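You operate a simulated robot arm through the tools that you are given. There is no shell and no other tool.

You run a simulated robot arm. Do the job below in one go: nothing can be reset, and whatever is moved stays where it is left.

JOB
Measure the packing piece from the bare coil and lay a spacer of the same size in its place.
Fine: stand the piece between the caliper's jaws and close them; after the spacer, draw the jaw back and stand the piece on the yellow cap. Set down upright: what you pick out.

It is judged by the outcome, as a careful person would: the job done as asked, and still so three seconds after it is handed in. It fails if anything else is knocked over, pushed out of place, dropped, spilled or broken. Lids that push on must go on centred and level and be pressed home; caps that screw on are set level and turned clockwise until they are tight.

ROBOT AND FRAMES
A 6-joint arm with a two-finger gripper, fixed in place. Base frame: the origin is on the floor under the middle of its stand, x ahead of it, y to its left, z up. Units: m, degrees, N and s.
It reaches about 1.637 m from its shoulder. Its first joint turns from -166.0 to 166.0 degrees. Payload 3.43 kg.
The tool frame sits at the grasp point between the pads (the TCP): z along the fingers, y along the line on which they close. The tips reach 0.02 m beyond it. The gripper opens to 0.19 m; its body begins 0.248 m behind the TCP.
Orientation is told as [roll, pitch, yaw] about the base's x, y, z axes, in that order, counted from this pose: with the fingers straight down and closing along the base's y, the tool's x points along the base's -x, its y along +y and its z along -z.

CONTROLS
- The arm moves only by the tool drive_tool. Its argument "moves" is one flat list of numbers, 7 for each row, row after row: the shift along the tool's x, y, z in units of 100 mm (1.0 is 100 mm), then the turn, a rotation vector about the tool's x, y, z in units of 60 degrees (1.0 is 60 degrees), then the opening, from 0 (shut) to 1 (fully open). In form: [dx, dy, dz, wx, wy, wz, claw, dx, dy, dz, wx, wy, wz, claw, ...]. A call has 1 to 20 rows; each row is the pose to reach, as a shift and turn from the pose commanded when the call began, along the tool's axes at that moment. A call with a number of a shift or a turn outside -1 to 1 is refused whole. Each row takes 0.2 s and may step no farther than 0.05 m and 8.6 degrees from the row before; otherwise, or with a gripper value out of range, the whole call is refused. A pose out of reach is approached as far as the arm can. The call stops where the force on the tool passes 40 N (or 10 N more than at its start, if that is more) or the arm is blocked; 0.2 s more then pass. The fingers move at their own pace (about 0.045 m/s each) and stop on an object; they squeeze with about 40 N. The grip force told is the motor's: it shows also when the fingers shut on nothing. Time passes only in rows, and 0.2 s behind the last, so rows that repeat a pose let the fingers close. The reply holds the time, the measured pose of the TCP, the force on the tool along the base axes, the opening and the grip force, in the units named above and with some noise, with the torque about the TCP (base axes, N m) and any sound that the robot's microphone picked up.
- Cameras (640 x 400 px; columns grow to the right, rows downward): "scene" is fixed at [0.2198, 0.6492, 1.4679]; the picture's right is [-0.49, -0.87, 0.00], its down [-0.59, 0.33, -0.74] and it looks along [0.64, -0.36, -0.68] (base axes); focal length 373 px, centre (320, 200). "wrist" rides on the gripper at [0.07, -0.008, -0.288] in the tool frame; the picture's right is [0.12, 0.99, 0.00], its down [-0.96, 0.11, -0.25] and it looks along [-0.25, 0.03, 0.97] (tool axes); focal length 261 px, centre (320, 200). There is no depth. A picture from a camera that has moved, and an enlarged one, comes with that camera's place and axes in the base frame and with its lens.
- grab_frame(camera): a new picture of that camera. It takes no simulated time.
- raise_lower(by): slides the trunk up (or, below 0, down) by that many m; the arm rides with it, the base frame stays. It gives what a move gives, with no picture.
- close_up(camera, box): a new picture of the part [left, top, right, bottom] of that camera's present view, enlarged. It takes no simulated time.
- close_job(): hands the job in; it is judged then, once.

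Places have to be worked out from the pictures, the camera data and where the tool is seen. Open the gripper and draw the arm clear of the work before you hand the job in, unless the task says otherwise.

The tools are called after ">>>" as name(argument=value, ...) on one line, values as JSON. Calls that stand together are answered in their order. drive_tool: Moves the arm, as the interface text tells. Its arguments: {"type":"object","properties":{"moves":{"type":"array","items":{"type":"number"}}},"required":["moves"]} The other tools are called the same way: raise_lower (by) moves the trunk up or down; grab_frame (camera) takes a picture; close_up (camera, box) takes an enlarged picture of a part of a camera's view; close_job () hands the job in.

At the start:

```text
time_s: 0.0
eef_pos: [0.6674, -0.0218, 1.0954]
tool_rot: [0.1, 0.0, 0.2]
contact_force: [0.4, 1.1, -0.3]
torque: [-0.02, 0.03, 0.01]
grip_width: 0.1901
finger_force: 0.0
trunk travel left (down, up): [-0.15, 0.09]
```

scene: 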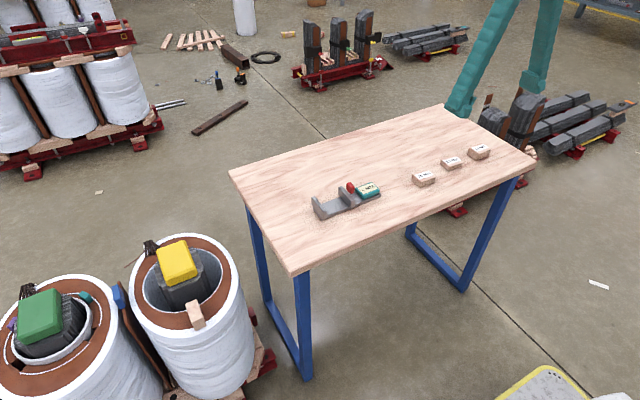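
wrist: 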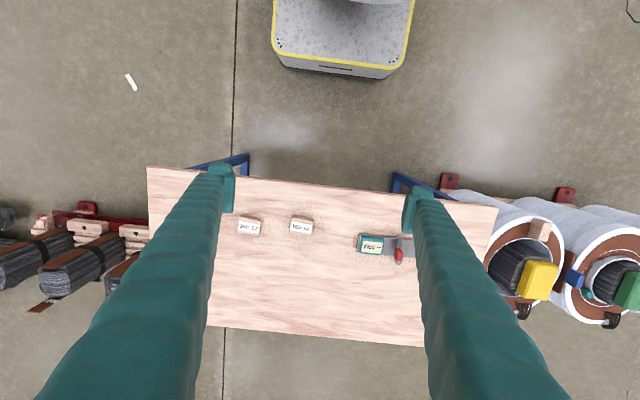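

I start by looking closer at the table, the caliper, the spacers and the coils before moving anything.

>>> close_up(camera="scene", box=[300, 160, 400, 222])

>>> close_up(camera="scene", box=[400, 130, 500, 192])

>>> close_up(camera="scene", box=[120, 225, 260, 340])

>>> close_up(camera="scene", box=[0, 270, 140, 400])

>>> close_up(camera="wrist", box=[200, 190, 440, 290])

>>> close_up(camera="wrist", box=[430, 180, 640, 340])

```text
6.40 times, centred on (350, 191) of scene
camera zoom: at [0.2198, 0.6492, 1.4679], right [-0.49, -0.87, 0.0], down [-0.59, 0.33, -0.74], along [0.64, -0.36, -0.68], focal length 2390 px, centre (128, 258)
```

zoom: 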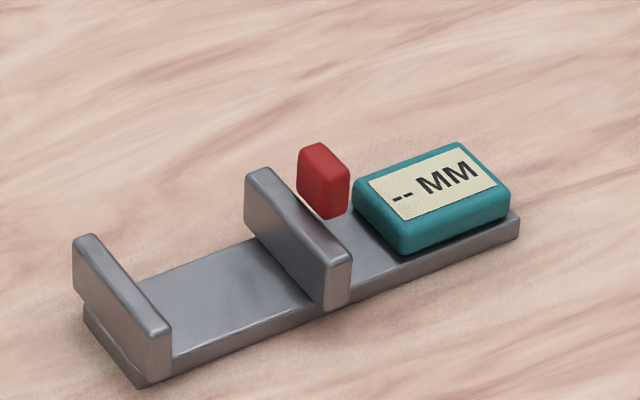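

```text
6.40 times, centred on (450, 161) of scene
camera zoom: at [0.2198, 0.6492, 1.4679], right [-0.49, -0.87, 0.0], down [-0.59, 0.33, -0.74], along [0.64, -0.36, -0.68], focal length 2390 px, centre (-512, 450)
```

zoom: 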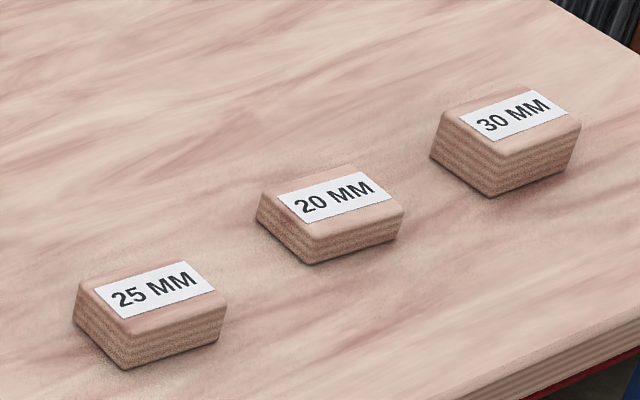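

```text
3.48 times, centred on (190, 282) of scene
camera zoom: at [0.2198, 0.6492, 1.4679], right [-0.49, -0.87, 0.0], down [-0.59, 0.33, -0.74], along [0.64, -0.36, -0.68], focal length 1299 px, centre (772, -87)
```

zoom: 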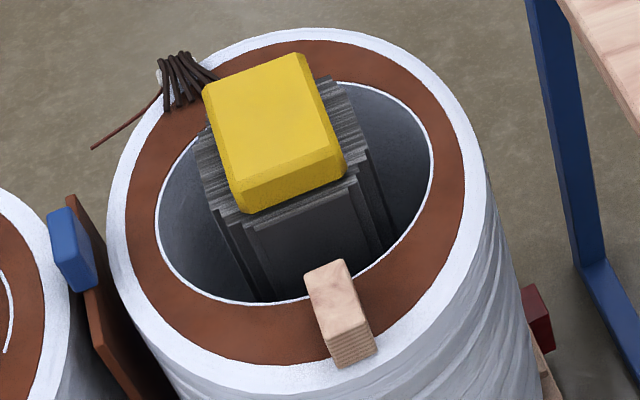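

```text
3.08 times, centred on (70, 335) of scene
camera zoom: at [0.2198, 0.6492, 1.4679], right [-0.49, -0.87, 0.0], down [-0.59, 0.33, -0.74], along [0.64, -0.36, -0.68], focal length 1149 px, centre (1089, -215)
```

zoom: 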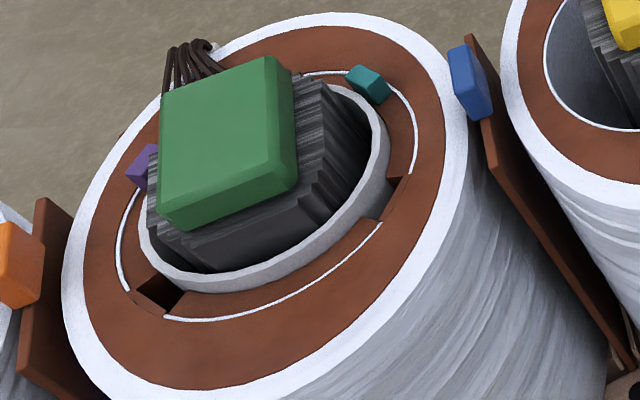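

```text
2.67 times, centred on (320, 240) of wrist
camera zoom: at [0.5965, -0.0316, 1.383], right [-0.12, 0.99, 0.0], down [0.96, 0.12, 0.25], along [0.25, 0.03, -0.97], focal length 695 px, centre (320, 93)
```

zoom: 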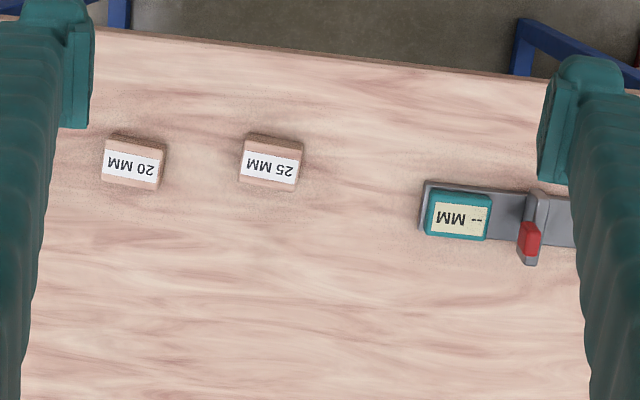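

```text
2.50 times, centred on (535, 260) of wrist
camera zoom: at [0.5965, -0.0316, 1.383], right [-0.12, 0.99, 0.0], down [0.96, 0.12, 0.25], along [0.25, 0.03, -0.97], focal length 652 px, centre (-218, 50)
```

zoom: 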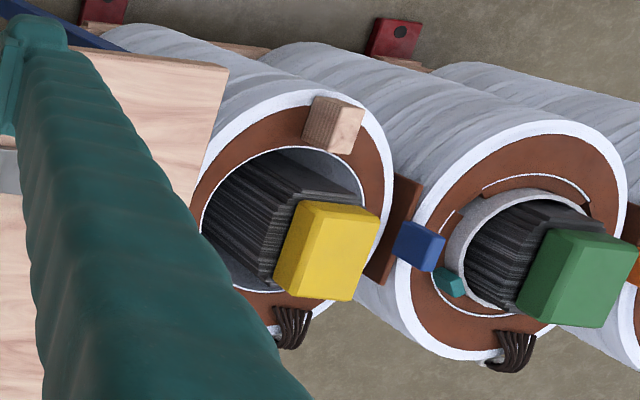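

I zoom in further on the wooden piece on the coil with the yellow cap, and on the caliper from the wrist camera.

>>> close_up(camera="scene", box=[172, 290, 220, 320])

>>> close_up(camera="wrist", box=[520, 205, 584, 245])

>>> close_up(camera="wrist", box=[350, 220, 430, 270])

>>> close_up(camera="scene", box=[150, 230, 214, 270])

```text
13.33 times, centred on (196, 305) of scene
camera zoom: at [0.2198, 0.6492, 1.4679], right [-0.49, -0.87, 0.0], down [-0.59, 0.33, -0.74], along [0.64, -0.36, -0.68], focal length 4979 px, centre (1973, -1200)
```

zoom: 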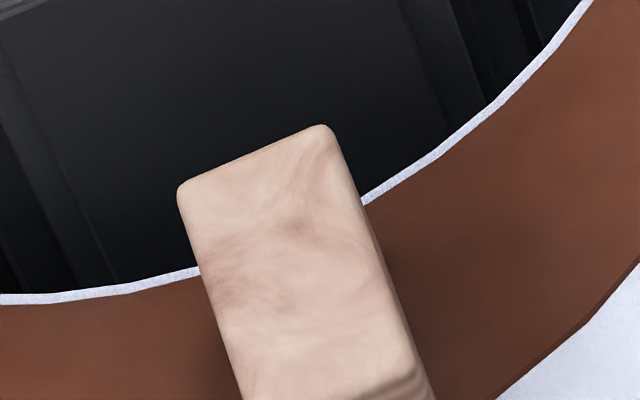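

```text
10.00 times, centred on (552, 225) of wrist
camera zoom: at [0.5965, -0.0316, 1.383], right [-0.12, 0.99, 0.0], down [0.96, 0.12, 0.25], along [0.25, 0.03, -0.97], focal length 2606 px, centre (-2000, -50)
```

zoom: 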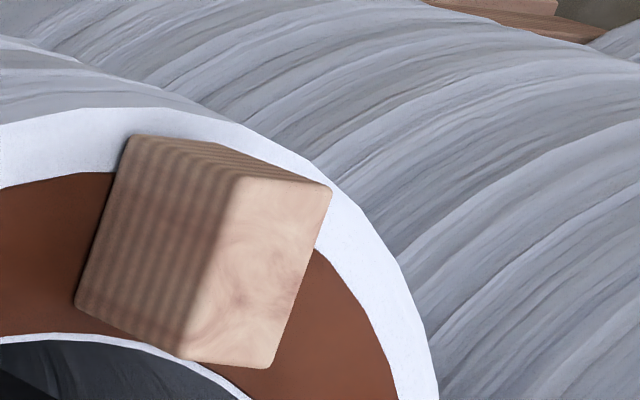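

```text
8.00 times, centred on (390, 245) of wrist
camera zoom: at [0.5965, -0.0316, 1.383], right [-0.12, 0.99, 0.0], down [0.96, 0.12, 0.25], along [0.25, 0.03, -0.97], focal length 2085 px, centre (-240, -160)
```

zoom: 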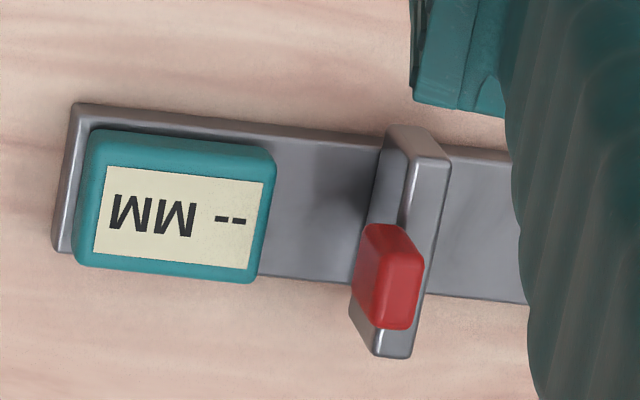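

```text
10.00 times, centred on (182, 250) of scene
camera zoom: at [0.2198, 0.6492, 1.4679], right [-0.49, -0.87, 0.0], down [-0.59, 0.33, -0.74], along [0.64, -0.36, -0.68], focal length 3734 px, centre (1700, -300)
```

zoom: 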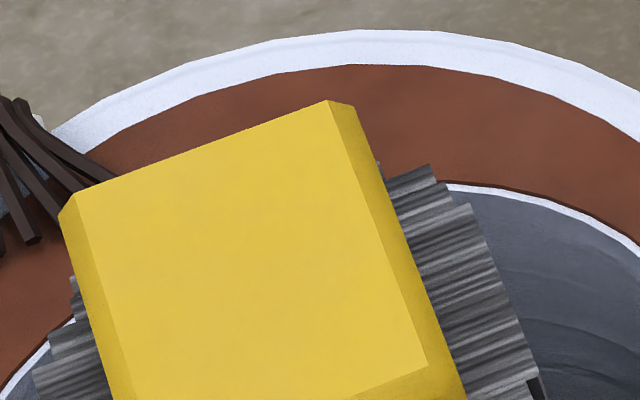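

The wooden piece stands on the copper ring of the yellow-capped (inner-tube-less) coil at about (0.80, 0.68), top z≈0.64, and the caliper is near (0.87, 0.2) on the table, top z≈0.735. I move the arm over the caliper to get a closer wrist view.

>>> drive_tool(moves=[-0.33, 0.33, 0, 0, 0, 0, 1, -0.67, 0.67, 0, 0, 0, 0, 1, -1, 1, 0, 0, 0, 0, 1])

>>> drive_tool(moves=[-0.25, 0.33, 0, 0, 0, 0, 1, -0.5, 0.67, 0, 0, 0, 0, 1, -0.75, 1, 0.3, 0, 0, 0, 1])

>>> grab_frame(camera="wrist")

>>> close_up(camera="scene", box=[180, 290, 228, 335])

```text
time_s: 0.8
eef_pos: [0.767, 0.0797, 1.0997]
tool_rot: [0.0, -0.1, 0.1]
contact_force: [-1.3, -0.1, 0.7]
torque: [0.13, -0.19, 0.01]
grip_width: 0.1898
finger_force: 0.0
trunk travel left (down, up): [-0.15, 0.09]
```

```text
refused: row 3 steps farther than a row can; nothing moved
```

```text
taken
camera wrist: at [0.6976, 0.0709, 1.3875], right [-0.12, 0.99, 0.0], down [0.96, 0.12, 0.25], along [0.25, 0.03, -0.97], focal length 261 px, centre (320, 200)
```

wrist: 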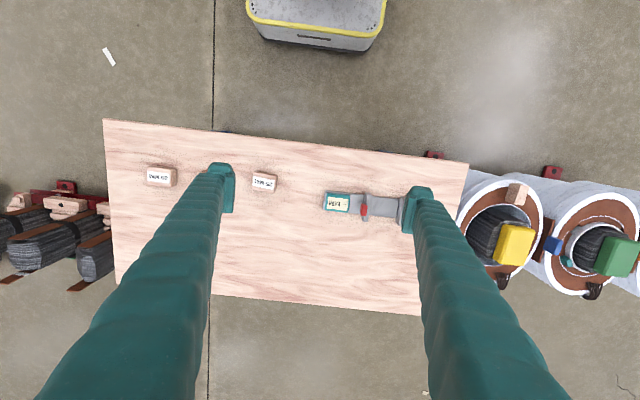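

```text
8.89 times, centred on (204, 312) of scene
camera zoom: at [0.2198, 0.6492, 1.4679], right [-0.49, -0.87, 0.0], down [-0.59, 0.33, -0.74], along [0.64, -0.36, -0.68], focal length 3319 px, centre (1351, -800)
```

zoom: 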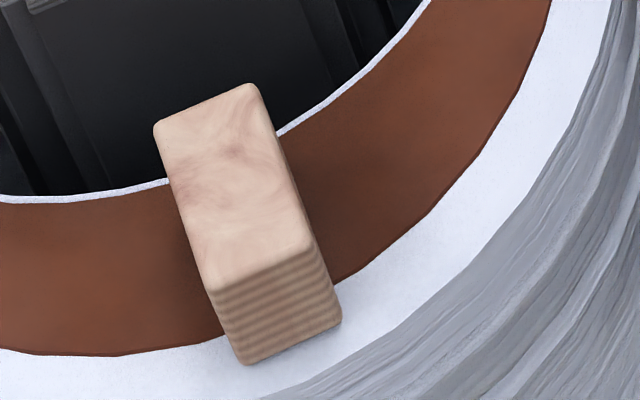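

The move of row 3 was too large; I redo it with even steps to bring the camera over the caliper.

>>> drive_tool(moves=[-0.2, 0.33, 0.2, 0, 0, 0, 1, -0.4, 0.67, 0.4, 0, 0, 0, 1, -0.6, 1, 0.6, 0, 0, 0, 1])

>>> grab_frame(camera="wrist")

```text
time_s: 1.6
eef_pos: [0.825, 0.1773, 1.0389]
tool_rot: [0.0, -0.2, 0.1]
contact_force: [-0.2, -1.5, 0.6]
torque: [0.12, -0.12, -0.03]
grip_width: 0.1899
finger_force: 0.0
trunk travel left (down, up): [-0.15, 0.09]
```

```text
taken
camera wrist: at [0.7547, 0.1682, 1.326], right [-0.12, 0.99, 0.0], down [0.96, 0.12, 0.25], along [0.25, 0.03, -0.97], focal length 261 px, centre (320, 200)
```

wrist: 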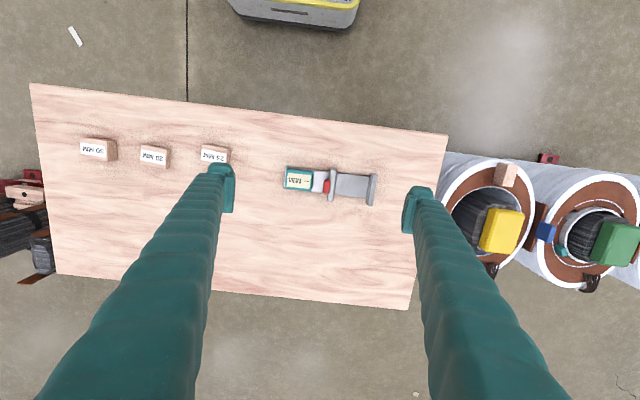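

>>> close_up(camera="wrist", box=[270, 150, 390, 225])

>>> close_up(camera="wrist", box=[70, 125, 240, 185])

```text
5.33 times, centred on (330, 188) of wrist
camera zoom: at [0.7547, 0.1682, 1.326], right [-0.12, 0.99, 0.0], down [0.96, 0.12, 0.25], along [0.25, 0.03, -0.97], focal length 1390 px, centre (267, 267)
```

zoom: 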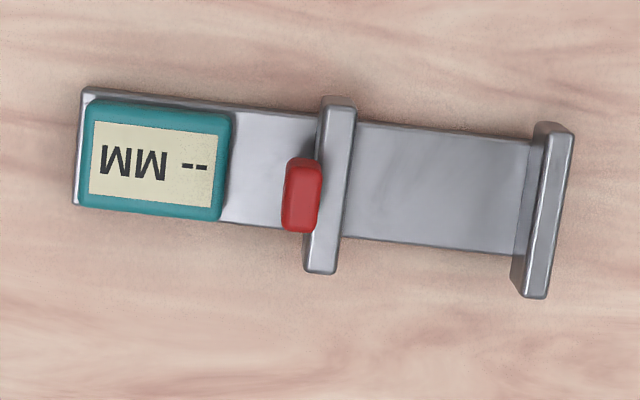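

```text
3.76 times, centred on (155, 155) of wrist
camera zoom: at [0.7547, 0.1682, 1.326], right [-0.12, 0.99, 0.0], down [0.96, 0.12, 0.25], along [0.25, 0.03, -0.97], focal length 981 px, centre (941, 369)
```

zoom: 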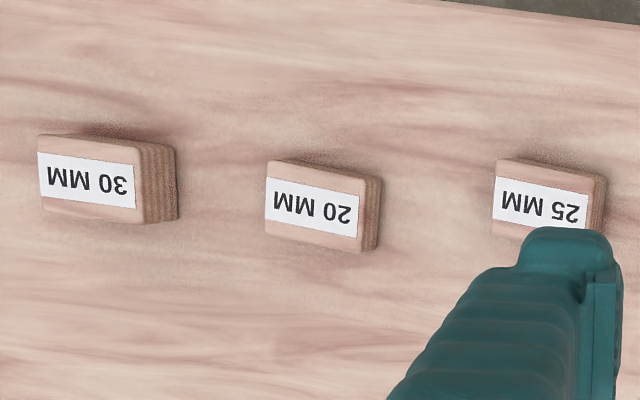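

The scene and wrist views agree that the caliper axis lies along base y, with a jaw gap of about 77 mm; spacers lie 60 (y) × 40 (x) flat, label up. I now go over the coil to see the piece and cap closely.

>>> drive_tool(moves=[0, 0.5, 0, 0, 0, 0, 1, 0, 1, 0, 0, 0, 0, 1])

>>> drive_tool(moves=[0, 0.5, 0, 0, 0, 0, 1, 0, 1, 0, 0, 0, 0, 1])

>>> drive_tool(moves=[0, 0.5, 0, 0, 0, 0, 1, 0, 1, 0, 0, 0, 0, 1])

>>> drive_tool(moves=[0, 0.5, 0, 0, 0, 0, 1, 0, 1, 0, 0, 0, 0, 1])

>>> grab_frame(camera="wrist")

>>> grab_frame(camera="scene")

```text
time_s: 2.2
eef_pos: [0.8268, 0.2751, 1.0352]
tool_rot: [0.0, 0.0, 0.0]
contact_force: [0.2, -1.3, 0.5]
torque: [0.2, 0.0, 0.0]
grip_width: 0.19
finger_force: 0.0
trunk travel left (down, up): [-0.15, 0.09]
```

```text
time_s: 2.8
eef_pos: [0.8271, 0.374, 1.0363]
tool_rot: [0.0, 0.0, -0.1]
contact_force: [-0.8, -0.6, -0.1]
torque: [0.2, 0.01, 0.02]
grip_width: 0.1899
finger_force: 0.0
trunk travel left (down, up): [-0.15, 0.09]
```

```text
time_s: 3.4
eef_pos: [0.8243, 0.4791, 1.0343]
tool_rot: [0.0, 0.0, 0.0]
contact_force: [-0.3, -1.4, 0.1]
torque: [0.22, -0.04, 0.0]
grip_width: 0.1901
finger_force: 0.1
trunk travel left (down, up): [-0.15, 0.09]
```

```text
time_s: 4.0
eef_pos: [0.8252, 0.5779, 1.0317]
tool_rot: [0.0, 0.0, 0.1]
contact_force: [0.6, -0.6, -0.2]
torque: [0.25, -0.03, -0.02]
grip_width: 0.1897
finger_force: 0.1
trunk travel left (down, up): [-0.15, 0.09]
```

```text
taken
camera wrist: at [0.7541, 0.5699, 1.3205], right [-0.12, 0.99, 0.0], down [0.96, 0.12, 0.25], along [0.25, 0.03, -0.97], focal length 261 px, centre (320, 200)
```

wrist: 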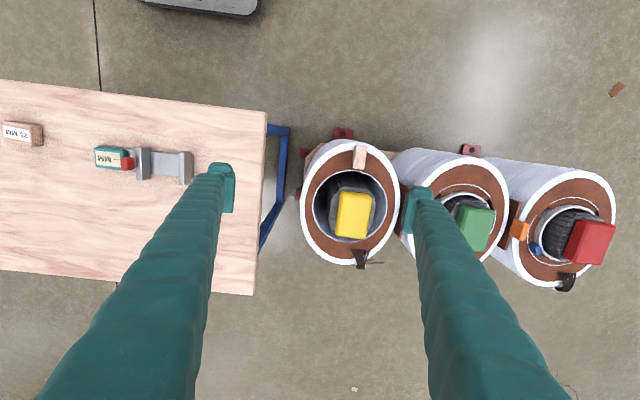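

```text
taken
```

scene: 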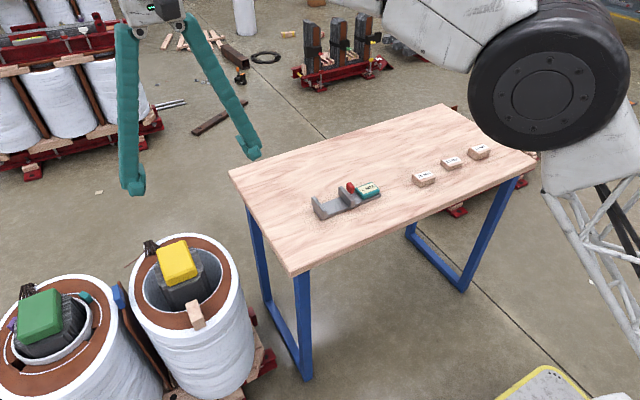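

>>> close_up(camera="wrist", box=[290, 130, 418, 274])

>>> close_up(camera="wrist", box=[190, 150, 254, 220])

>>> close_up(camera="scene", box=[100, 0, 270, 200])

```text
2.78 times, centred on (354, 202) of wrist
camera zoom: at [0.7541, 0.5699, 1.3205], right [-0.12, 0.99, 0.0], down [0.96, 0.12, 0.25], along [0.25, 0.03, -0.97], focal length 724 px, centre (226, 194)
```

zoom: 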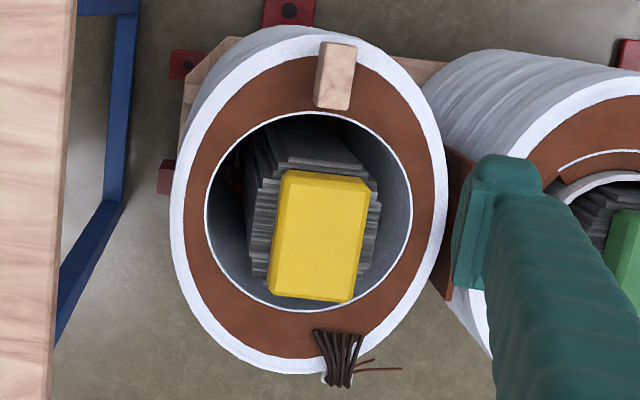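

```text
5.71 times, centred on (222, 185) of wrist
camera zoom: at [0.7541, 0.5699, 1.3205], right [-0.12, 0.99, 0.0], down [0.96, 0.12, 0.25], along [0.25, 0.03, -0.97], focal length 1489 px, centre (880, 286)
```

zoom: 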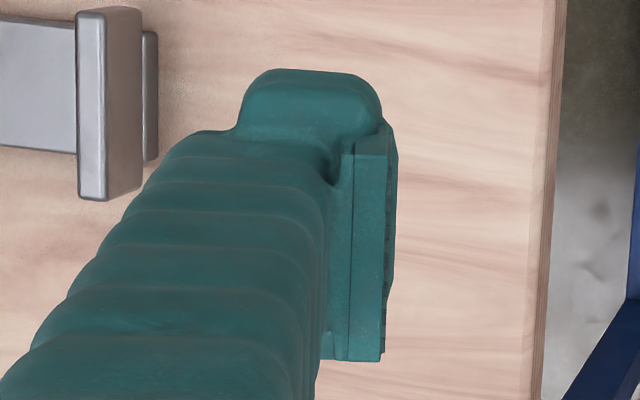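

```text
2.00 times, centred on (185, 100) of scene
camera zoom: at [0.2198, 0.6492, 1.4679], right [-0.49, -0.87, 0.0], down [-0.59, 0.33, -0.74], along [0.64, -0.36, -0.68], focal length 747 px, centre (590, 400)
```

zoom: 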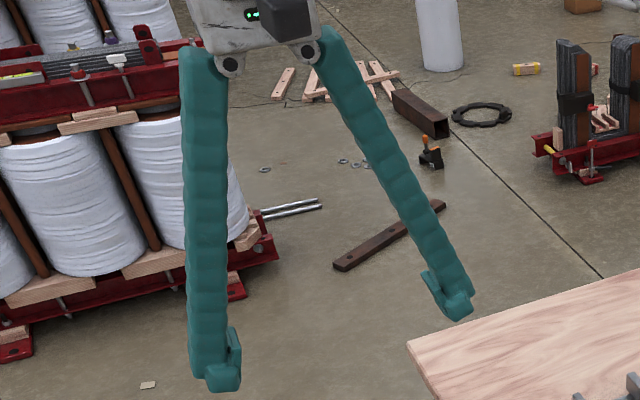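

The piece is at about (0.804, 0.680) with top near z 0.636, 60 mm along x and 28 mm along y; the cap top is near z 0.68 at (0.944, 0.68). I turn the gripper 90° (fingers to close along x) while moving above the piece, staying high.

>>> drive_tool(moves=[0.036, 0.167, 0, 0, 0, 0.1364, 1, 0.072, 0.333, 0, 0, 0, 0.2727, 1, 0.108, 0.5, 0, 0, 0, 0.4091, 1, 0.144, 0.667, 0, 0, 0, 0.5455, 1, 0.18, 0.833, 0, 0, 0, 0.6818, 1, 0.216, 1.0, 0, 0, 0, 0.8182, 1])

>>> drive_tool(moves=[0, 0, 0, 0, 0, 0.1364, 1, 0, 0, 0, 0, 0, 0.2727, 1, 0, 0, 0, 0, 0, 0.4091, 1, 0, 0, 0, 0, 0, 0.5455, 1, 0, 0, 0, 0, 0, 0.6818, 1, 0, 0, 0, 0, 0, 0.6818, 1])

>>> grab_frame(camera="wrist")

```text
time_s: 5.4
eef_pos: [0.804, 0.6756, 1.0339]
tool_rot: [0.0, 0.0, -49.1]
contact_force: [-0.6, 0.0, 0.1]
torque: [0.04, 0.05, -0.02]
grip_width: 0.19
finger_force: 0.1
trunk travel left (down, up): [-0.15, 0.09]
```

```text
time_s: 6.8
eef_pos: [0.8049, 0.6774, 1.0349]
tool_rot: [0.0, 0.0, -90.0]
contact_force: [0.4, -0.2, -0.4]
torque: [-0.03, 0.01, 0.03]
grip_width: 0.19
finger_force: 0.1
trunk travel left (down, up): [-0.15, 0.09]
```

```text
taken
camera wrist: at [0.7963, 0.7479, 1.3226], right [0.99, 0.12, 0.0], down [0.12, -0.96, 0.25], along [0.03, -0.25, -0.97], focal length 261 px, centre (320, 200)
```

wrist: 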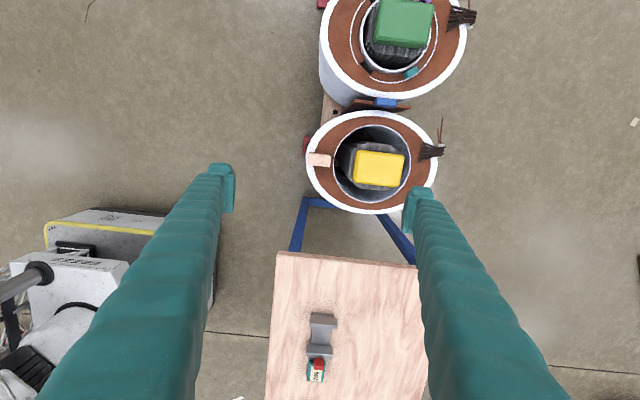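

The piece appears exactly where a point below the TCP should appear, so I'm aligned. I descend to about z 0.79 while narrowing the fingers to ~85 mm, still above the cap, and look again.

>>> drive_tool(moves=[0, 0, 0.4, 0, 0, 0, 0.45, 0, 0, 0.8, 0, 0, 0, 0.45, 0, 0, 1.0, 0, 0, 0, 0.45])

>>> drive_tool(moves=[0, 0, 0.4, 0, 0, 0, 0.45, 0, 0, 0.8, 0, 0, 0, 0.45, 0, 0, 1.0, 0, 0, 0, 0.45])

>>> drive_tool(moves=[0, 0, 0.2, 0, 0, 0, 0.45, 0, 0, 0.4, 0, 0, 0, 0.45, 0, 0, 0.4, 0, 0, 0, 0.45])

>>> grab_frame(camera="wrist")

>>> close_up(camera="wrist", box=[240, 100, 420, 230])

>>> close_up(camera="scene", box=[100, 150, 276, 350])

```text
time_s: 7.6
eef_pos: [0.8045, 0.6783, 0.9347]
tool_rot: [-0.1, 0.0, -89.8]
contact_force: [0.6, 0.2, -0.7]
torque: [0.01, 0.01, 0.0]
grip_width: 0.1192
finger_force: 0.1
trunk travel left (down, up): [-0.15, 0.09]
```

```text
time_s: 8.4
eef_pos: [0.804, 0.6768, 0.8342]
tool_rot: [0.0, -0.1, -89.8]
contact_force: [-1.2, -0.6, 0.3]
torque: [0.0, -0.04, -0.01]
grip_width: 0.0853
finger_force: 0.1
trunk travel left (down, up): [-0.15, 0.09]
```

```text
time_s: 9.2
eef_pos: [0.8053, 0.6752, 0.7951]
tool_rot: [-0.1, 0.0, -90.0]
contact_force: [0.0, -0.3, 0.0]
torque: [-0.01, -0.02, -0.02]
grip_width: 0.0856
finger_force: 0.1
trunk travel left (down, up): [-0.15, 0.09]
```

```text
taken
camera wrist: at [0.7961, 0.7468, 1.0819], right [0.99, 0.12, 0.0], down [0.12, -0.96, 0.25], along [0.03, -0.25, -0.97], focal length 261 px, centre (320, 200)
```

wrist: 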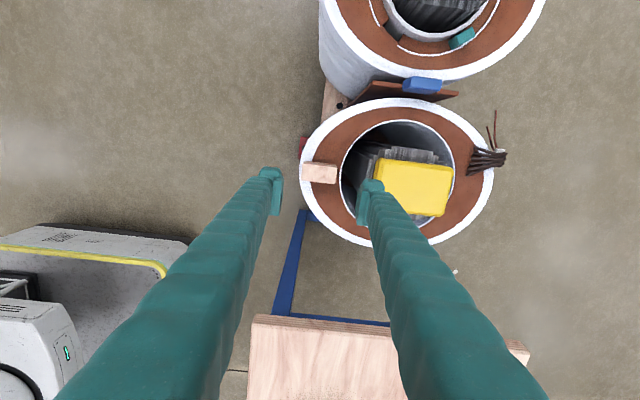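

```text
3.08 times, centred on (330, 165) of wrist
camera zoom: at [0.7961, 0.7468, 1.0819], right [0.99, 0.12, 0.0], down [0.12, -0.96, 0.25], along [0.03, -0.25, -0.97], focal length 802 px, centre (289, 308)
```

zoom: 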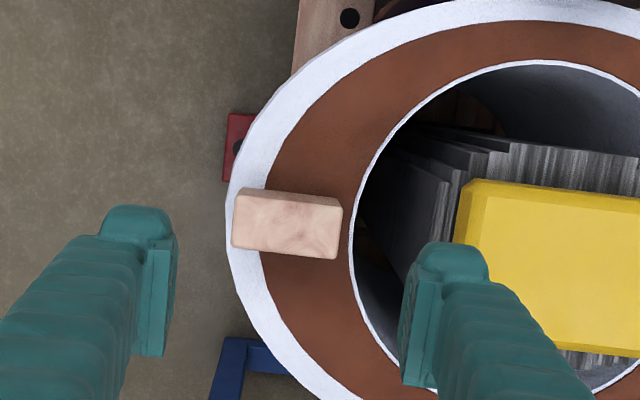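

```text
2.00 times, centred on (188, 250) of scene
camera zoom: at [0.2198, 0.6492, 1.4679], right [-0.49, -0.87, 0.0], down [-0.59, 0.33, -0.74], along [0.64, -0.36, -0.68], focal length 747 px, centre (584, 100)
```

zoom: 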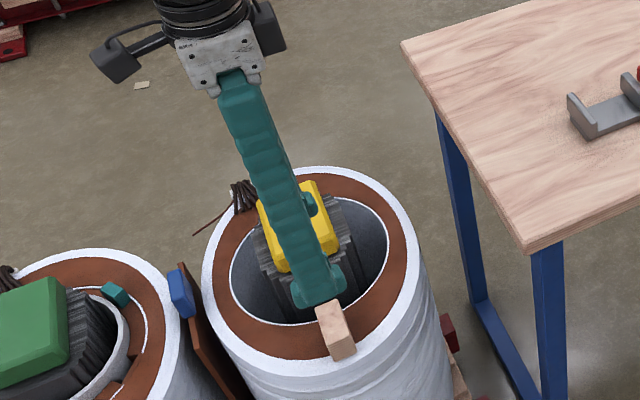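

Gripper and piece are aligned within about 1 mm and parallel. I narrow to ~72 mm to keep clear of the yellow cap and descend to around z 0.655, then check in both pictures.

>>> drive_tool(moves=[-0.01, -0.01, 0.1, 0, 0, 0, 0.38, -0.01, -0.01, 0.4, 0, 0, 0, 0.38, -0.01, -0.01, 0.7, 0, 0, 0, 0.38, -0.01, -0.01, 1.0, 0, 0, 0, 0.38])

>>> drive_tool(moves=[0, 0, 0.2, 0, 0, 0, 0.38, 0, 0, 0.4, 0, 0, 0, 0.38, 0, 0, 0.4, 0, 0, 0, 0.38])

>>> close_up(camera="wrist", box=[240, 120, 400, 220])

>>> close_up(camera="scene", box=[150, 260, 246, 330])

```text
time_s: 10.2
eef_pos: [0.8043, 0.6785, 0.6943]
tool_rot: [0.0, 0.0, -89.9]
contact_force: [0.3, -0.1, 0.3]
torque: [0.02, -0.02, -0.02]
grip_width: 0.0722
finger_force: 0.1
trunk travel left (down, up): [-0.15, 0.09]
```

```text
time_s: 11.0
eef_pos: [0.804, 0.6753, 0.6538]
tool_rot: [0.1, 0.0, -89.9]
contact_force: [1.1, 0.6, 0.4]
torque: [-0.02, -0.02, -0.01]
grip_width: 0.0724
finger_force: 0.1
trunk travel left (down, up): [-0.15, 0.09]
```

```text
4.00 times, centred on (320, 170) of wrist
camera zoom: at [0.7958, 0.7463, 0.9413], right [0.99, 0.12, 0.0], down [0.12, -0.96, 0.25], along [0.03, -0.25, -0.97], focal length 1043 px, centre (320, 320)
```

zoom: 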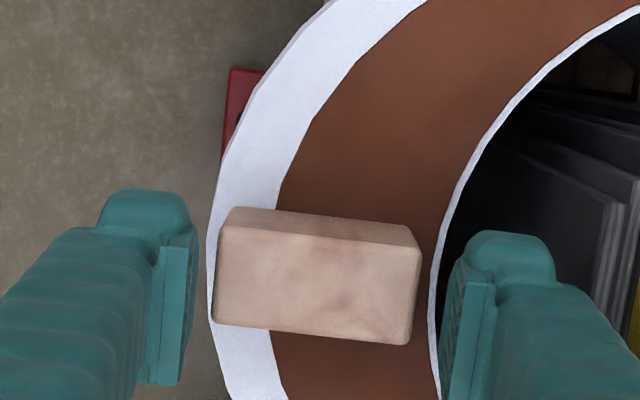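

```text
5.71 times, centred on (198, 295) of scene
camera zoom: at [0.2198, 0.6492, 1.4679], right [-0.49, -0.87, 0.0], down [-0.59, 0.33, -0.74], along [0.64, -0.36, -0.68], focal length 2134 px, centre (1017, -343)
```

zoom: 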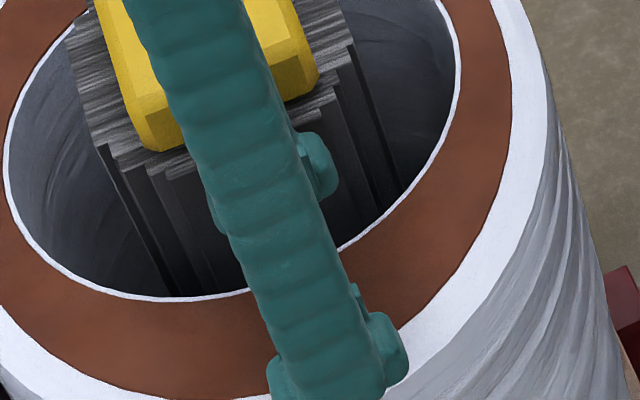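

The piece's top is level with the fingertips (z≈0.634) and centred within ~2 mm. I shift 2 mm in +y, go down another 27 mm in small steps so the tips stay about 1 cm above the ring, then close.

>>> drive_tool(moves=[0.02, 0, 0.07, 0, 0, 0, 0.38, 0.02, 0, 0.14, 0, 0, 0, 0.38, 0.02, 0, 0.21, 0, 0, 0, 0.38, 0.02, 0, 0.27, 0, 0, 0, 0.38])

>>> close_up(camera="wrist", box=[240, 120, 400, 220])

>>> close_up(camera="scene", box=[150, 260, 246, 330])

```text
time_s: 12.0
eef_pos: [0.8028, 0.6784, 0.6283]
tool_rot: [0.0, 0.0, -89.9]
contact_force: [0.1, 0.6, -0.7]
torque: [-0.01, -0.05, -0.01]
grip_width: 0.0722
finger_force: 0.1
trunk travel left (down, up): [-0.15, 0.09]
```

```text
4.00 times, centred on (320, 170) of wrist
camera zoom: at [0.7945, 0.7485, 0.9162], right [0.99, 0.12, 0.0], down [0.12, -0.96, 0.25], along [0.03, -0.25, -0.97], focal length 1043 px, centre (320, 320)
```

zoom: 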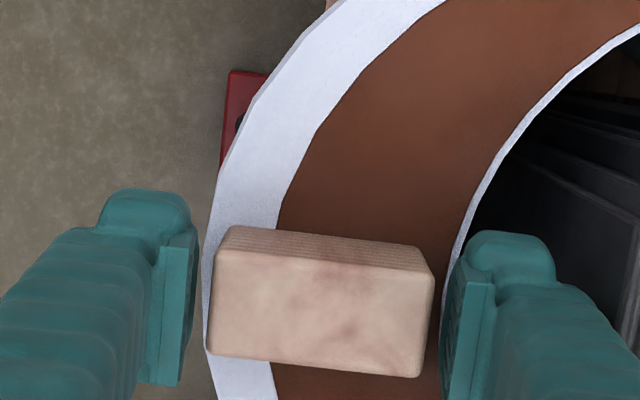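

```text
5.71 times, centred on (198, 295) of scene
camera zoom: at [0.2198, 0.6492, 1.4679], right [-0.49, -0.87, 0.0], down [-0.59, 0.33, -0.74], along [0.64, -0.36, -0.68], focal length 2134 px, centre (1017, -343)
```

zoom: 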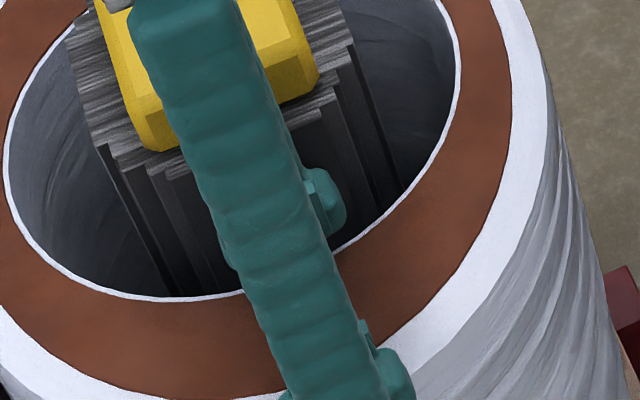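

The piece sits centrally between the pads. I close the fingers on it.

>>> drive_tool(moves=[0, 0, 0, 0, 0, 0, 0, 0, 0, 0, 0, 0, 0, 0, 0, 0, 0, 0, 0, 0, 0])

>>> close_up(camera="wrist", box=[240, 120, 400, 220])

```text
time_s: 12.8
eef_pos: [0.8034, 0.678, 0.6284]
tool_rot: [0.0, 0.1, -89.9]
contact_force: [-0.2, 0.5, -0.1]
torque: [0.01, 0.0, 0.0]
grip_width: 0.0586
finger_force: 39.6
trunk travel left (down, up): [-0.15, 0.09]
```

```text
4.00 times, centred on (320, 170) of wrist
camera zoom: at [0.7946, 0.7485, 0.9163], right [0.99, 0.12, 0.0], down [0.12, -0.96, 0.25], along [0.03, -0.25, -0.97], focal length 1043 px, centre (320, 320)
```

zoom: 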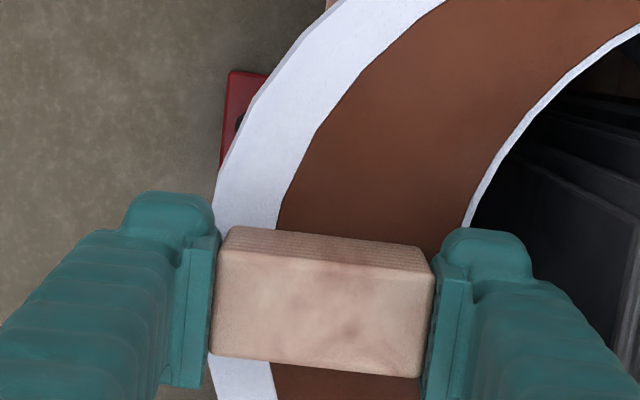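

Gripped: 58.6 mm long, about 40 N. I lift straight up by 0.25 m, keeping record of its place (TCP 0.8035, 0.678).

>>> drive_tool(moves=[0, 0, -0.1, 0, 0, 0, 0, 0, 0, -0.3, 0, 0, 0, 0, 0, 0, -0.65, 0, 0, 0, 0, 0, 0, -1, 0, 0, 0, 0])

>>> drive_tool(moves=[0, 0, -0.4, 0, 0, 0, 0, 0, 0, -0.8, 0, 0, 0, 0, 0, 0, -1, 0, 0, 0, 0])

>>> drive_tool(moves=[0, 0, -0.25, 0, 0, 0, 0, 0, 0, -0.5, 0, 0, 0, 0])

>>> grab_frame(camera="wrist")

>>> grab_frame(camera="scene")

```text
time_s: 13.8
eef_pos: [0.8008, 0.6785, 0.7259]
tool_rot: [0.0, -0.1, -89.8]
contact_force: [0.6, -0.1, -1.1]
torque: [-0.05, 0.04, 0.03]
grip_width: 0.0002
finger_force: 34.6
trunk travel left (down, up): [-0.15, 0.09]
```

```text
time_s: 14.6
eef_pos: [0.8033, 0.6759, 0.8296]
tool_rot: [0.0, 0.0, -89.9]
contact_force: [0.3, -0.6, -0.1]
torque: [-0.01, 0.03, -0.01]
grip_width: 0.0
finger_force: 34.6
trunk travel left (down, up): [-0.15, 0.09]
```

```text
time_s: 15.2
eef_pos: [0.8046, 0.6768, 0.8788]
tool_rot: [-0.1, 0.0, -89.8]
contact_force: [-0.1, -0.4, 0.2]
torque: [-0.04, 0.07, -0.03]
grip_width: 0.0001
finger_force: 34.3
trunk travel left (down, up): [-0.15, 0.09]
```

```text
taken
camera wrist: at [0.7968, 0.7476, 1.1666], right [0.99, 0.12, 0.0], down [0.12, -0.96, 0.25], along [0.03, -0.25, -0.97], focal length 261 px, centre (320, 200)
```

wrist: 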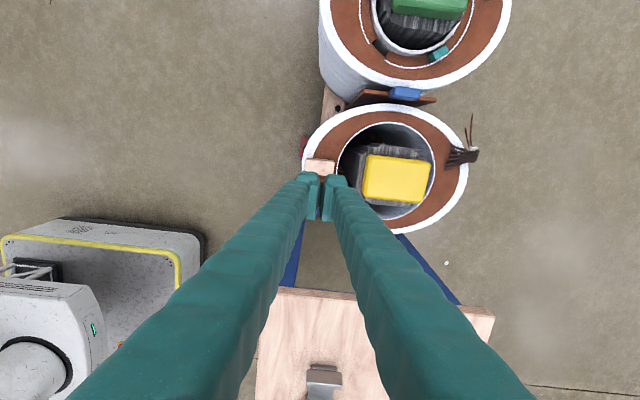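

```text
taken
```

scene: 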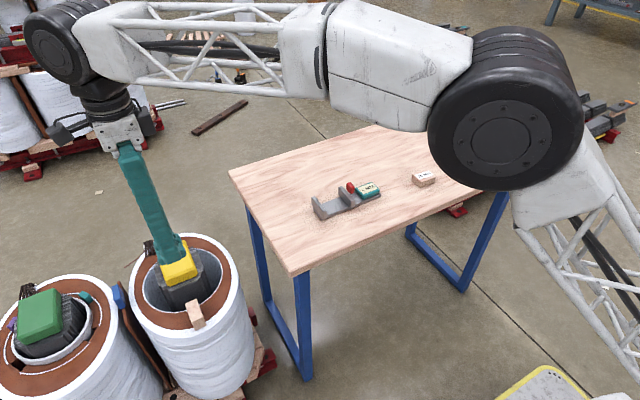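

The fingers shut on nothing: the piece slipped out and looks to be still on the ring. I check its state closely before trying again.

>>> close_up(camera="wrist", box=[280, 130, 376, 190])

>>> close_up(camera="scene", box=[180, 290, 228, 335])

>>> close_up(camera="scene", box=[100, 130, 228, 290])

```text
6.67 times, centred on (328, 160) of wrist
camera zoom: at [0.7968, 0.7476, 1.1666], right [0.99, 0.12, 0.0], down [0.12, -0.96, 0.25], along [0.03, -0.25, -0.97], focal length 1738 px, centre (267, 467)
```

zoom: 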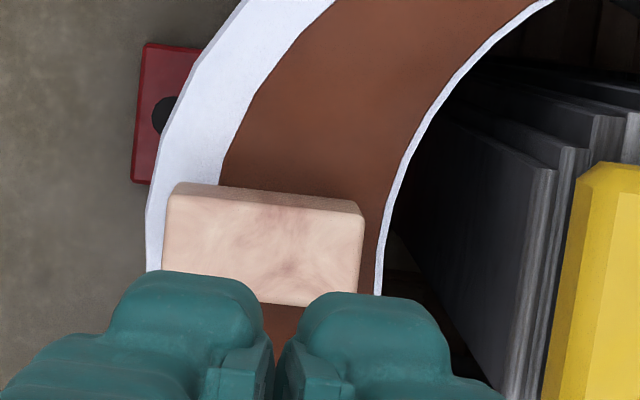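

```text
8.89 times, centred on (204, 312) of scene
camera zoom: at [0.2198, 0.6492, 1.4679], right [-0.49, -0.87, 0.0], down [-0.59, 0.33, -0.74], along [0.64, -0.36, -0.68], focal length 3319 px, centre (1351, -800)
```

zoom: 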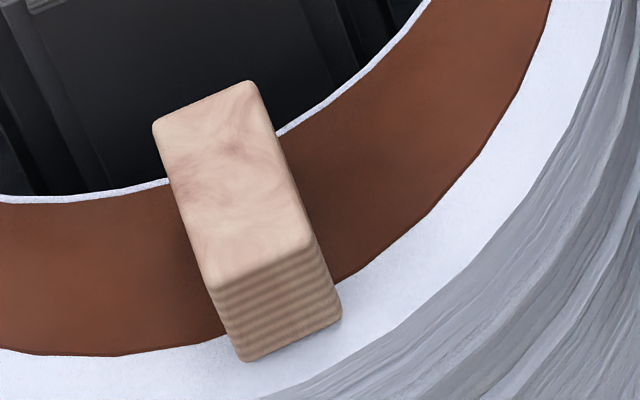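

```text
2.50 times, centred on (164, 210) of scene
camera zoom: at [0.2198, 0.6492, 1.4679], right [-0.49, -0.87, 0.0], down [-0.59, 0.33, -0.74], along [0.64, -0.36, -0.68], focal length 934 px, centre (710, 175)
```

zoom: 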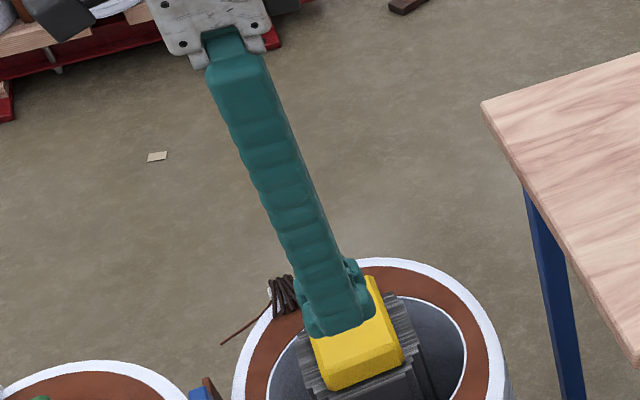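

The piece is undisturbed at the same spot, so the grip was likely too shallow on its rounded top edge. I open to ~72 mm and go back down, this time lower, in small steps while watching the force.

>>> drive_tool(moves=[0, 0, 0, 0, 0, 0, 0.38, 0, 0, 0, 0, 0, 0, 0.38, 0, 0, 0, 0, 0, 0, 0.38, 0, 0, 0, 0, 0, 0, 0.38, 0, 0, 0.4, 0, 0, 0, 0.38, 0, 0, 0.8, 0, 0, 0, 0.38, 0, 0, 1, 0, 0, 0, 0.38])

>>> drive_tool(moves=[0, 0, 0.3, 0, 0, 0, 0.38, 0, 0, 0.6, 0, 0, 0, 0.38, 0, 0, 0.9, 0, 0, 0, 0.38, 0, 0, 1.0, 0, 0, 0, 0.38])

>>> close_up(camera="wrist", box=[240, 120, 400, 220])

```text
time_s: 16.8
eef_pos: [0.8046, 0.6779, 0.7778]
tool_rot: [0.0, 0.0, -89.9]
contact_force: [0.7, 0.2, 0.1]
torque: [0.02, 0.0, 0.0]
grip_width: 0.0722
finger_force: 0.1
trunk travel left (down, up): [-0.15, 0.09]
```

```text
time_s: 17.8
eef_pos: [0.8046, 0.6763, 0.678]
tool_rot: [0.0, -0.1, -89.9]
contact_force: [-0.1, -0.3, -0.3]
torque: [0.03, 0.0, 0.01]
grip_width: 0.0722
finger_force: 0.1
trunk travel left (down, up): [-0.15, 0.09]
```

```text
4.00 times, centred on (320, 170) of wrist
camera zoom: at [0.7956, 0.7464, 0.9658], right [0.99, 0.12, 0.0], down [0.12, -0.96, 0.25], along [0.03, -0.25, -0.97], focal length 1043 px, centre (320, 320)
```

zoom: 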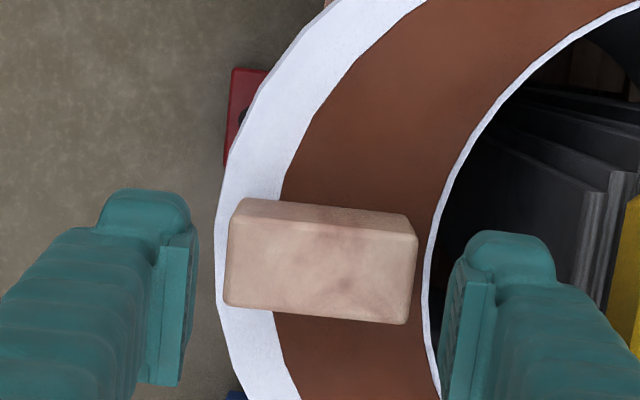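

>>> drive_tool(moves=[0, 0, 0.2, 0, 0, 0, 0.38, 0, 0, 0.4, 0, 0, 0, 0.38, 0, 0, 0.5, 0, 0, 0, 0.38, 0, 0, 0.54, 0, 0, 0, 0.38, 0, 0, 0.54, 0, 0, 0, 0.38])

>>> drive_tool(moves=[0, 0, 0.02, 0, 0, 0, 0.38, 0, 0, 0.04, 0, 0, 0, 0.38, 0, 0, 0.04, 0, 0, 0, 0.38])

>>> close_up(camera="scene", box=[150, 270, 246, 340])

>>> close_up(camera="wrist", box=[240, 120, 400, 220])

```text
time_s: 19.0
eef_pos: [0.8031, 0.6762, 0.6232]
tool_rot: [0.0, 0.0, -89.9]
contact_force: [-0.5, -0.5, 0.0]
torque: [-0.01, -0.01, 0.0]
grip_width: 0.0724
finger_force: 0.0
trunk travel left (down, up): [-0.15, 0.09]
```

```text
time_s: 19.8
eef_pos: [0.8035, 0.6771, 0.6191]
tool_rot: [0.0, 0.1, -89.8]
contact_force: [-0.1, 0.0, -0.6]
torque: [-0.04, 0.0, 0.0]
grip_width: 0.0722
finger_force: 0.1
trunk travel left (down, up): [-0.15, 0.09]
```

```text
5.71 times, centred on (198, 305) of scene
camera zoom: at [0.2198, 0.6492, 1.4679], right [-0.49, -0.87, 0.0], down [-0.59, 0.33, -0.74], along [0.64, -0.36, -0.68], focal length 2134 px, centre (1017, -400)
```

zoom: 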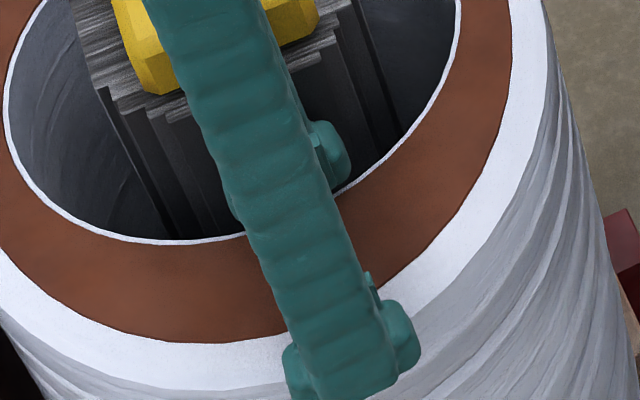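

```text
4.00 times, centred on (320, 170) of wrist
camera zoom: at [0.7954, 0.748, 0.907], right [0.99, 0.12, 0.0], down [0.12, -0.96, 0.25], along [0.03, -0.25, -0.97], focal length 1043 px, centre (320, 320)
```

zoom: 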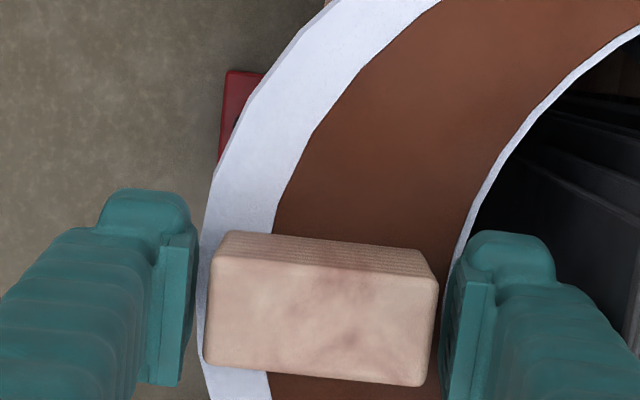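

>>> drive_tool(moves=[0, 0, 0.02, 0, 0, 0, 0.38, 0, 0, 0.02, 0, 0, 0, 0.38])

>>> drive_tool(moves=[0, 0, 0.02, 0, 0, 0, 0.38, 0, 0, 0.02, 0, 0, 0, 0.38])

>>> drive_tool(moves=[0, 0, 0.02, 0, 0, 0, 0.38, 0, 0, 0.02, 0, 0, 0, 0.38])

```text
time_s: 20.4
eef_pos: [0.8038, 0.6762, 0.6186]
tool_rot: [0.0, 0.0, -89.9]
contact_force: [0.5, 0.8, 0.8]
torque: [-0.05, 0.0, -0.02]
grip_width: 0.072
finger_force: 0.0
trunk travel left (down, up): [-0.15, 0.09]
```

```text
time_s: 21.0
eef_pos: [0.8043, 0.6763, 0.6173]
tool_rot: [0.2, 0.0, -89.9]
contact_force: [0.2, -0.5, 16.0]
torque: [0.05, 0.71, 0.03]
grip_width: 0.0727
finger_force: 0.5
trunk travel left (down, up): [-0.15, 0.09]
```

```text
time_s: 21.6
eef_pos: [0.8038, 0.6771, 0.618]
tool_rot: [0.1, 0.1, -90.0]
contact_force: [1.6, -0.3, 39.1]
torque: [0.07, 1.68, 0.03]
grip_width: 0.0732
finger_force: 0.1
trunk travel left (down, up): [-0.15, 0.09]
```

Contact at commanded z≈0.617 tells the ring top is at z≈0.597. I back off 5 mm, close, and then lift very slowly while checking the grip.

>>> drive_tool(moves=[0, 0, -0.05, 0, 0, 0, 0.38, 0, 0, -0.05, 0, 0, 0, 0.38, 0, 0, -0.05, 0, 0, 0, 0, 0, 0, -0.05, 0, 0, 0, 0, 0, 0, -0.05, 0, 0, 0, 0, 0, 0, -0.05, 0, 0, 0, 0])

>>> drive_tool(moves=[0, 0, -0.02, 0, 0, 0, 0, 0, 0, -0.04, 0, 0, 0, 0])

>>> close_up(camera="wrist", box=[240, 120, 400, 220])

```text
time_s: 23.0
eef_pos: [0.8039, 0.6768, 0.6203]
tool_rot: [0.1, 0.0, -89.9]
contact_force: [-2.7, -0.2, 5.2]
torque: [0.02, 0.3, -0.04]
grip_width: 0.0594
finger_force: 40.1
trunk travel left (down, up): [-0.15, 0.09]
```

```text
time_s: 23.6
eef_pos: [0.8042, 0.6786, 0.623]
tool_rot: [-0.1, 0.0, -90.0]
contact_force: [-0.1, 0.1, 0.4]
torque: [-0.01, -0.01, -0.04]
grip_width: 0.0591
finger_force: 40.2
trunk travel left (down, up): [-0.15, 0.09]
```

```text
4.00 times, centred on (320, 170) of wrist
camera zoom: at [0.7952, 0.7483, 0.9105], right [0.99, 0.12, 0.0], down [0.12, -0.96, 0.25], along [0.03, -0.25, -0.97], focal length 1043 px, centre (320, 320)
```

zoom: 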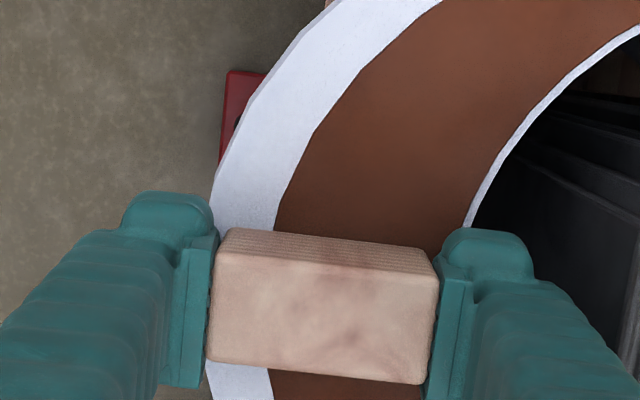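

Grip holds after 4 mm (width 59.1 mm, 40 N). I continue the slow lift and keep checking.

>>> drive_tool(moves=[0, 0, -0.03, 0, 0, 0, 0, 0, 0, -0.06, 0, 0, 0, 0, 0, 0, -0.09, 0, 0, 0, 0, 0, 0, -0.12, 0, 0, 0, 0])

>>> close_up(camera="wrist", box=[240, 120, 400, 220])

>>> close_up(camera="scene", box=[150, 270, 246, 340])

```text
time_s: 24.6
eef_pos: [0.8039, 0.6778, 0.6343]
tool_rot: [0.0, 0.0, -89.8]
contact_force: [-0.1, 0.6, -0.5]
torque: [-0.01, 0.0, -0.01]
grip_width: 0.0592
finger_force: 39.8
trunk travel left (down, up): [-0.15, 0.09]
```

```text
4.00 times, centred on (320, 170) of wrist
camera zoom: at [0.7953, 0.7488, 0.9223], right [0.99, 0.12, 0.0], down [0.12, -0.96, 0.25], along [0.03, -0.25, -0.97], focal length 1043 px, centre (320, 320)
```

zoom: 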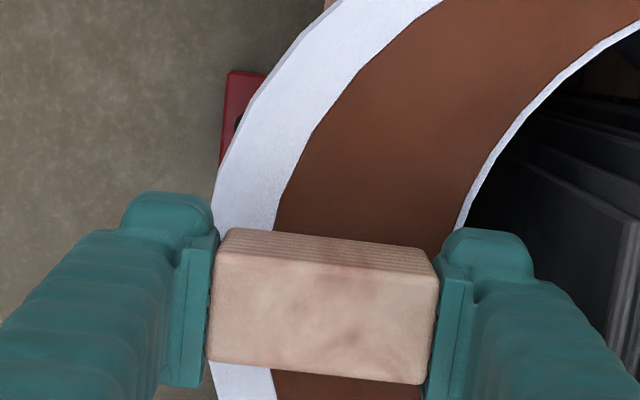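

```text
5.71 times, centred on (198, 305) of scene
camera zoom: at [0.2198, 0.6492, 1.4679], right [-0.49, -0.87, 0.0], down [-0.59, 0.33, -0.74], along [0.64, -0.36, -0.68], focal length 2134 px, centre (1017, -400)
```

zoom: 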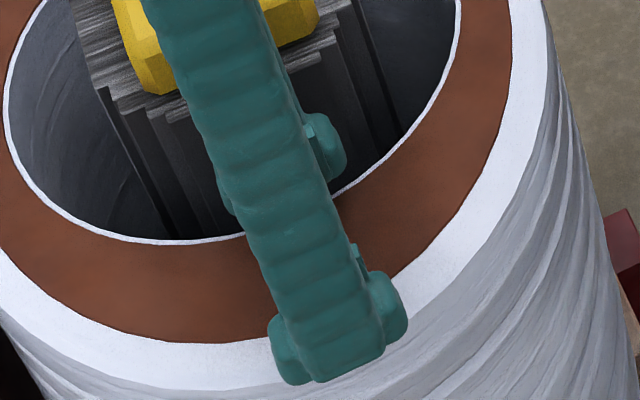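

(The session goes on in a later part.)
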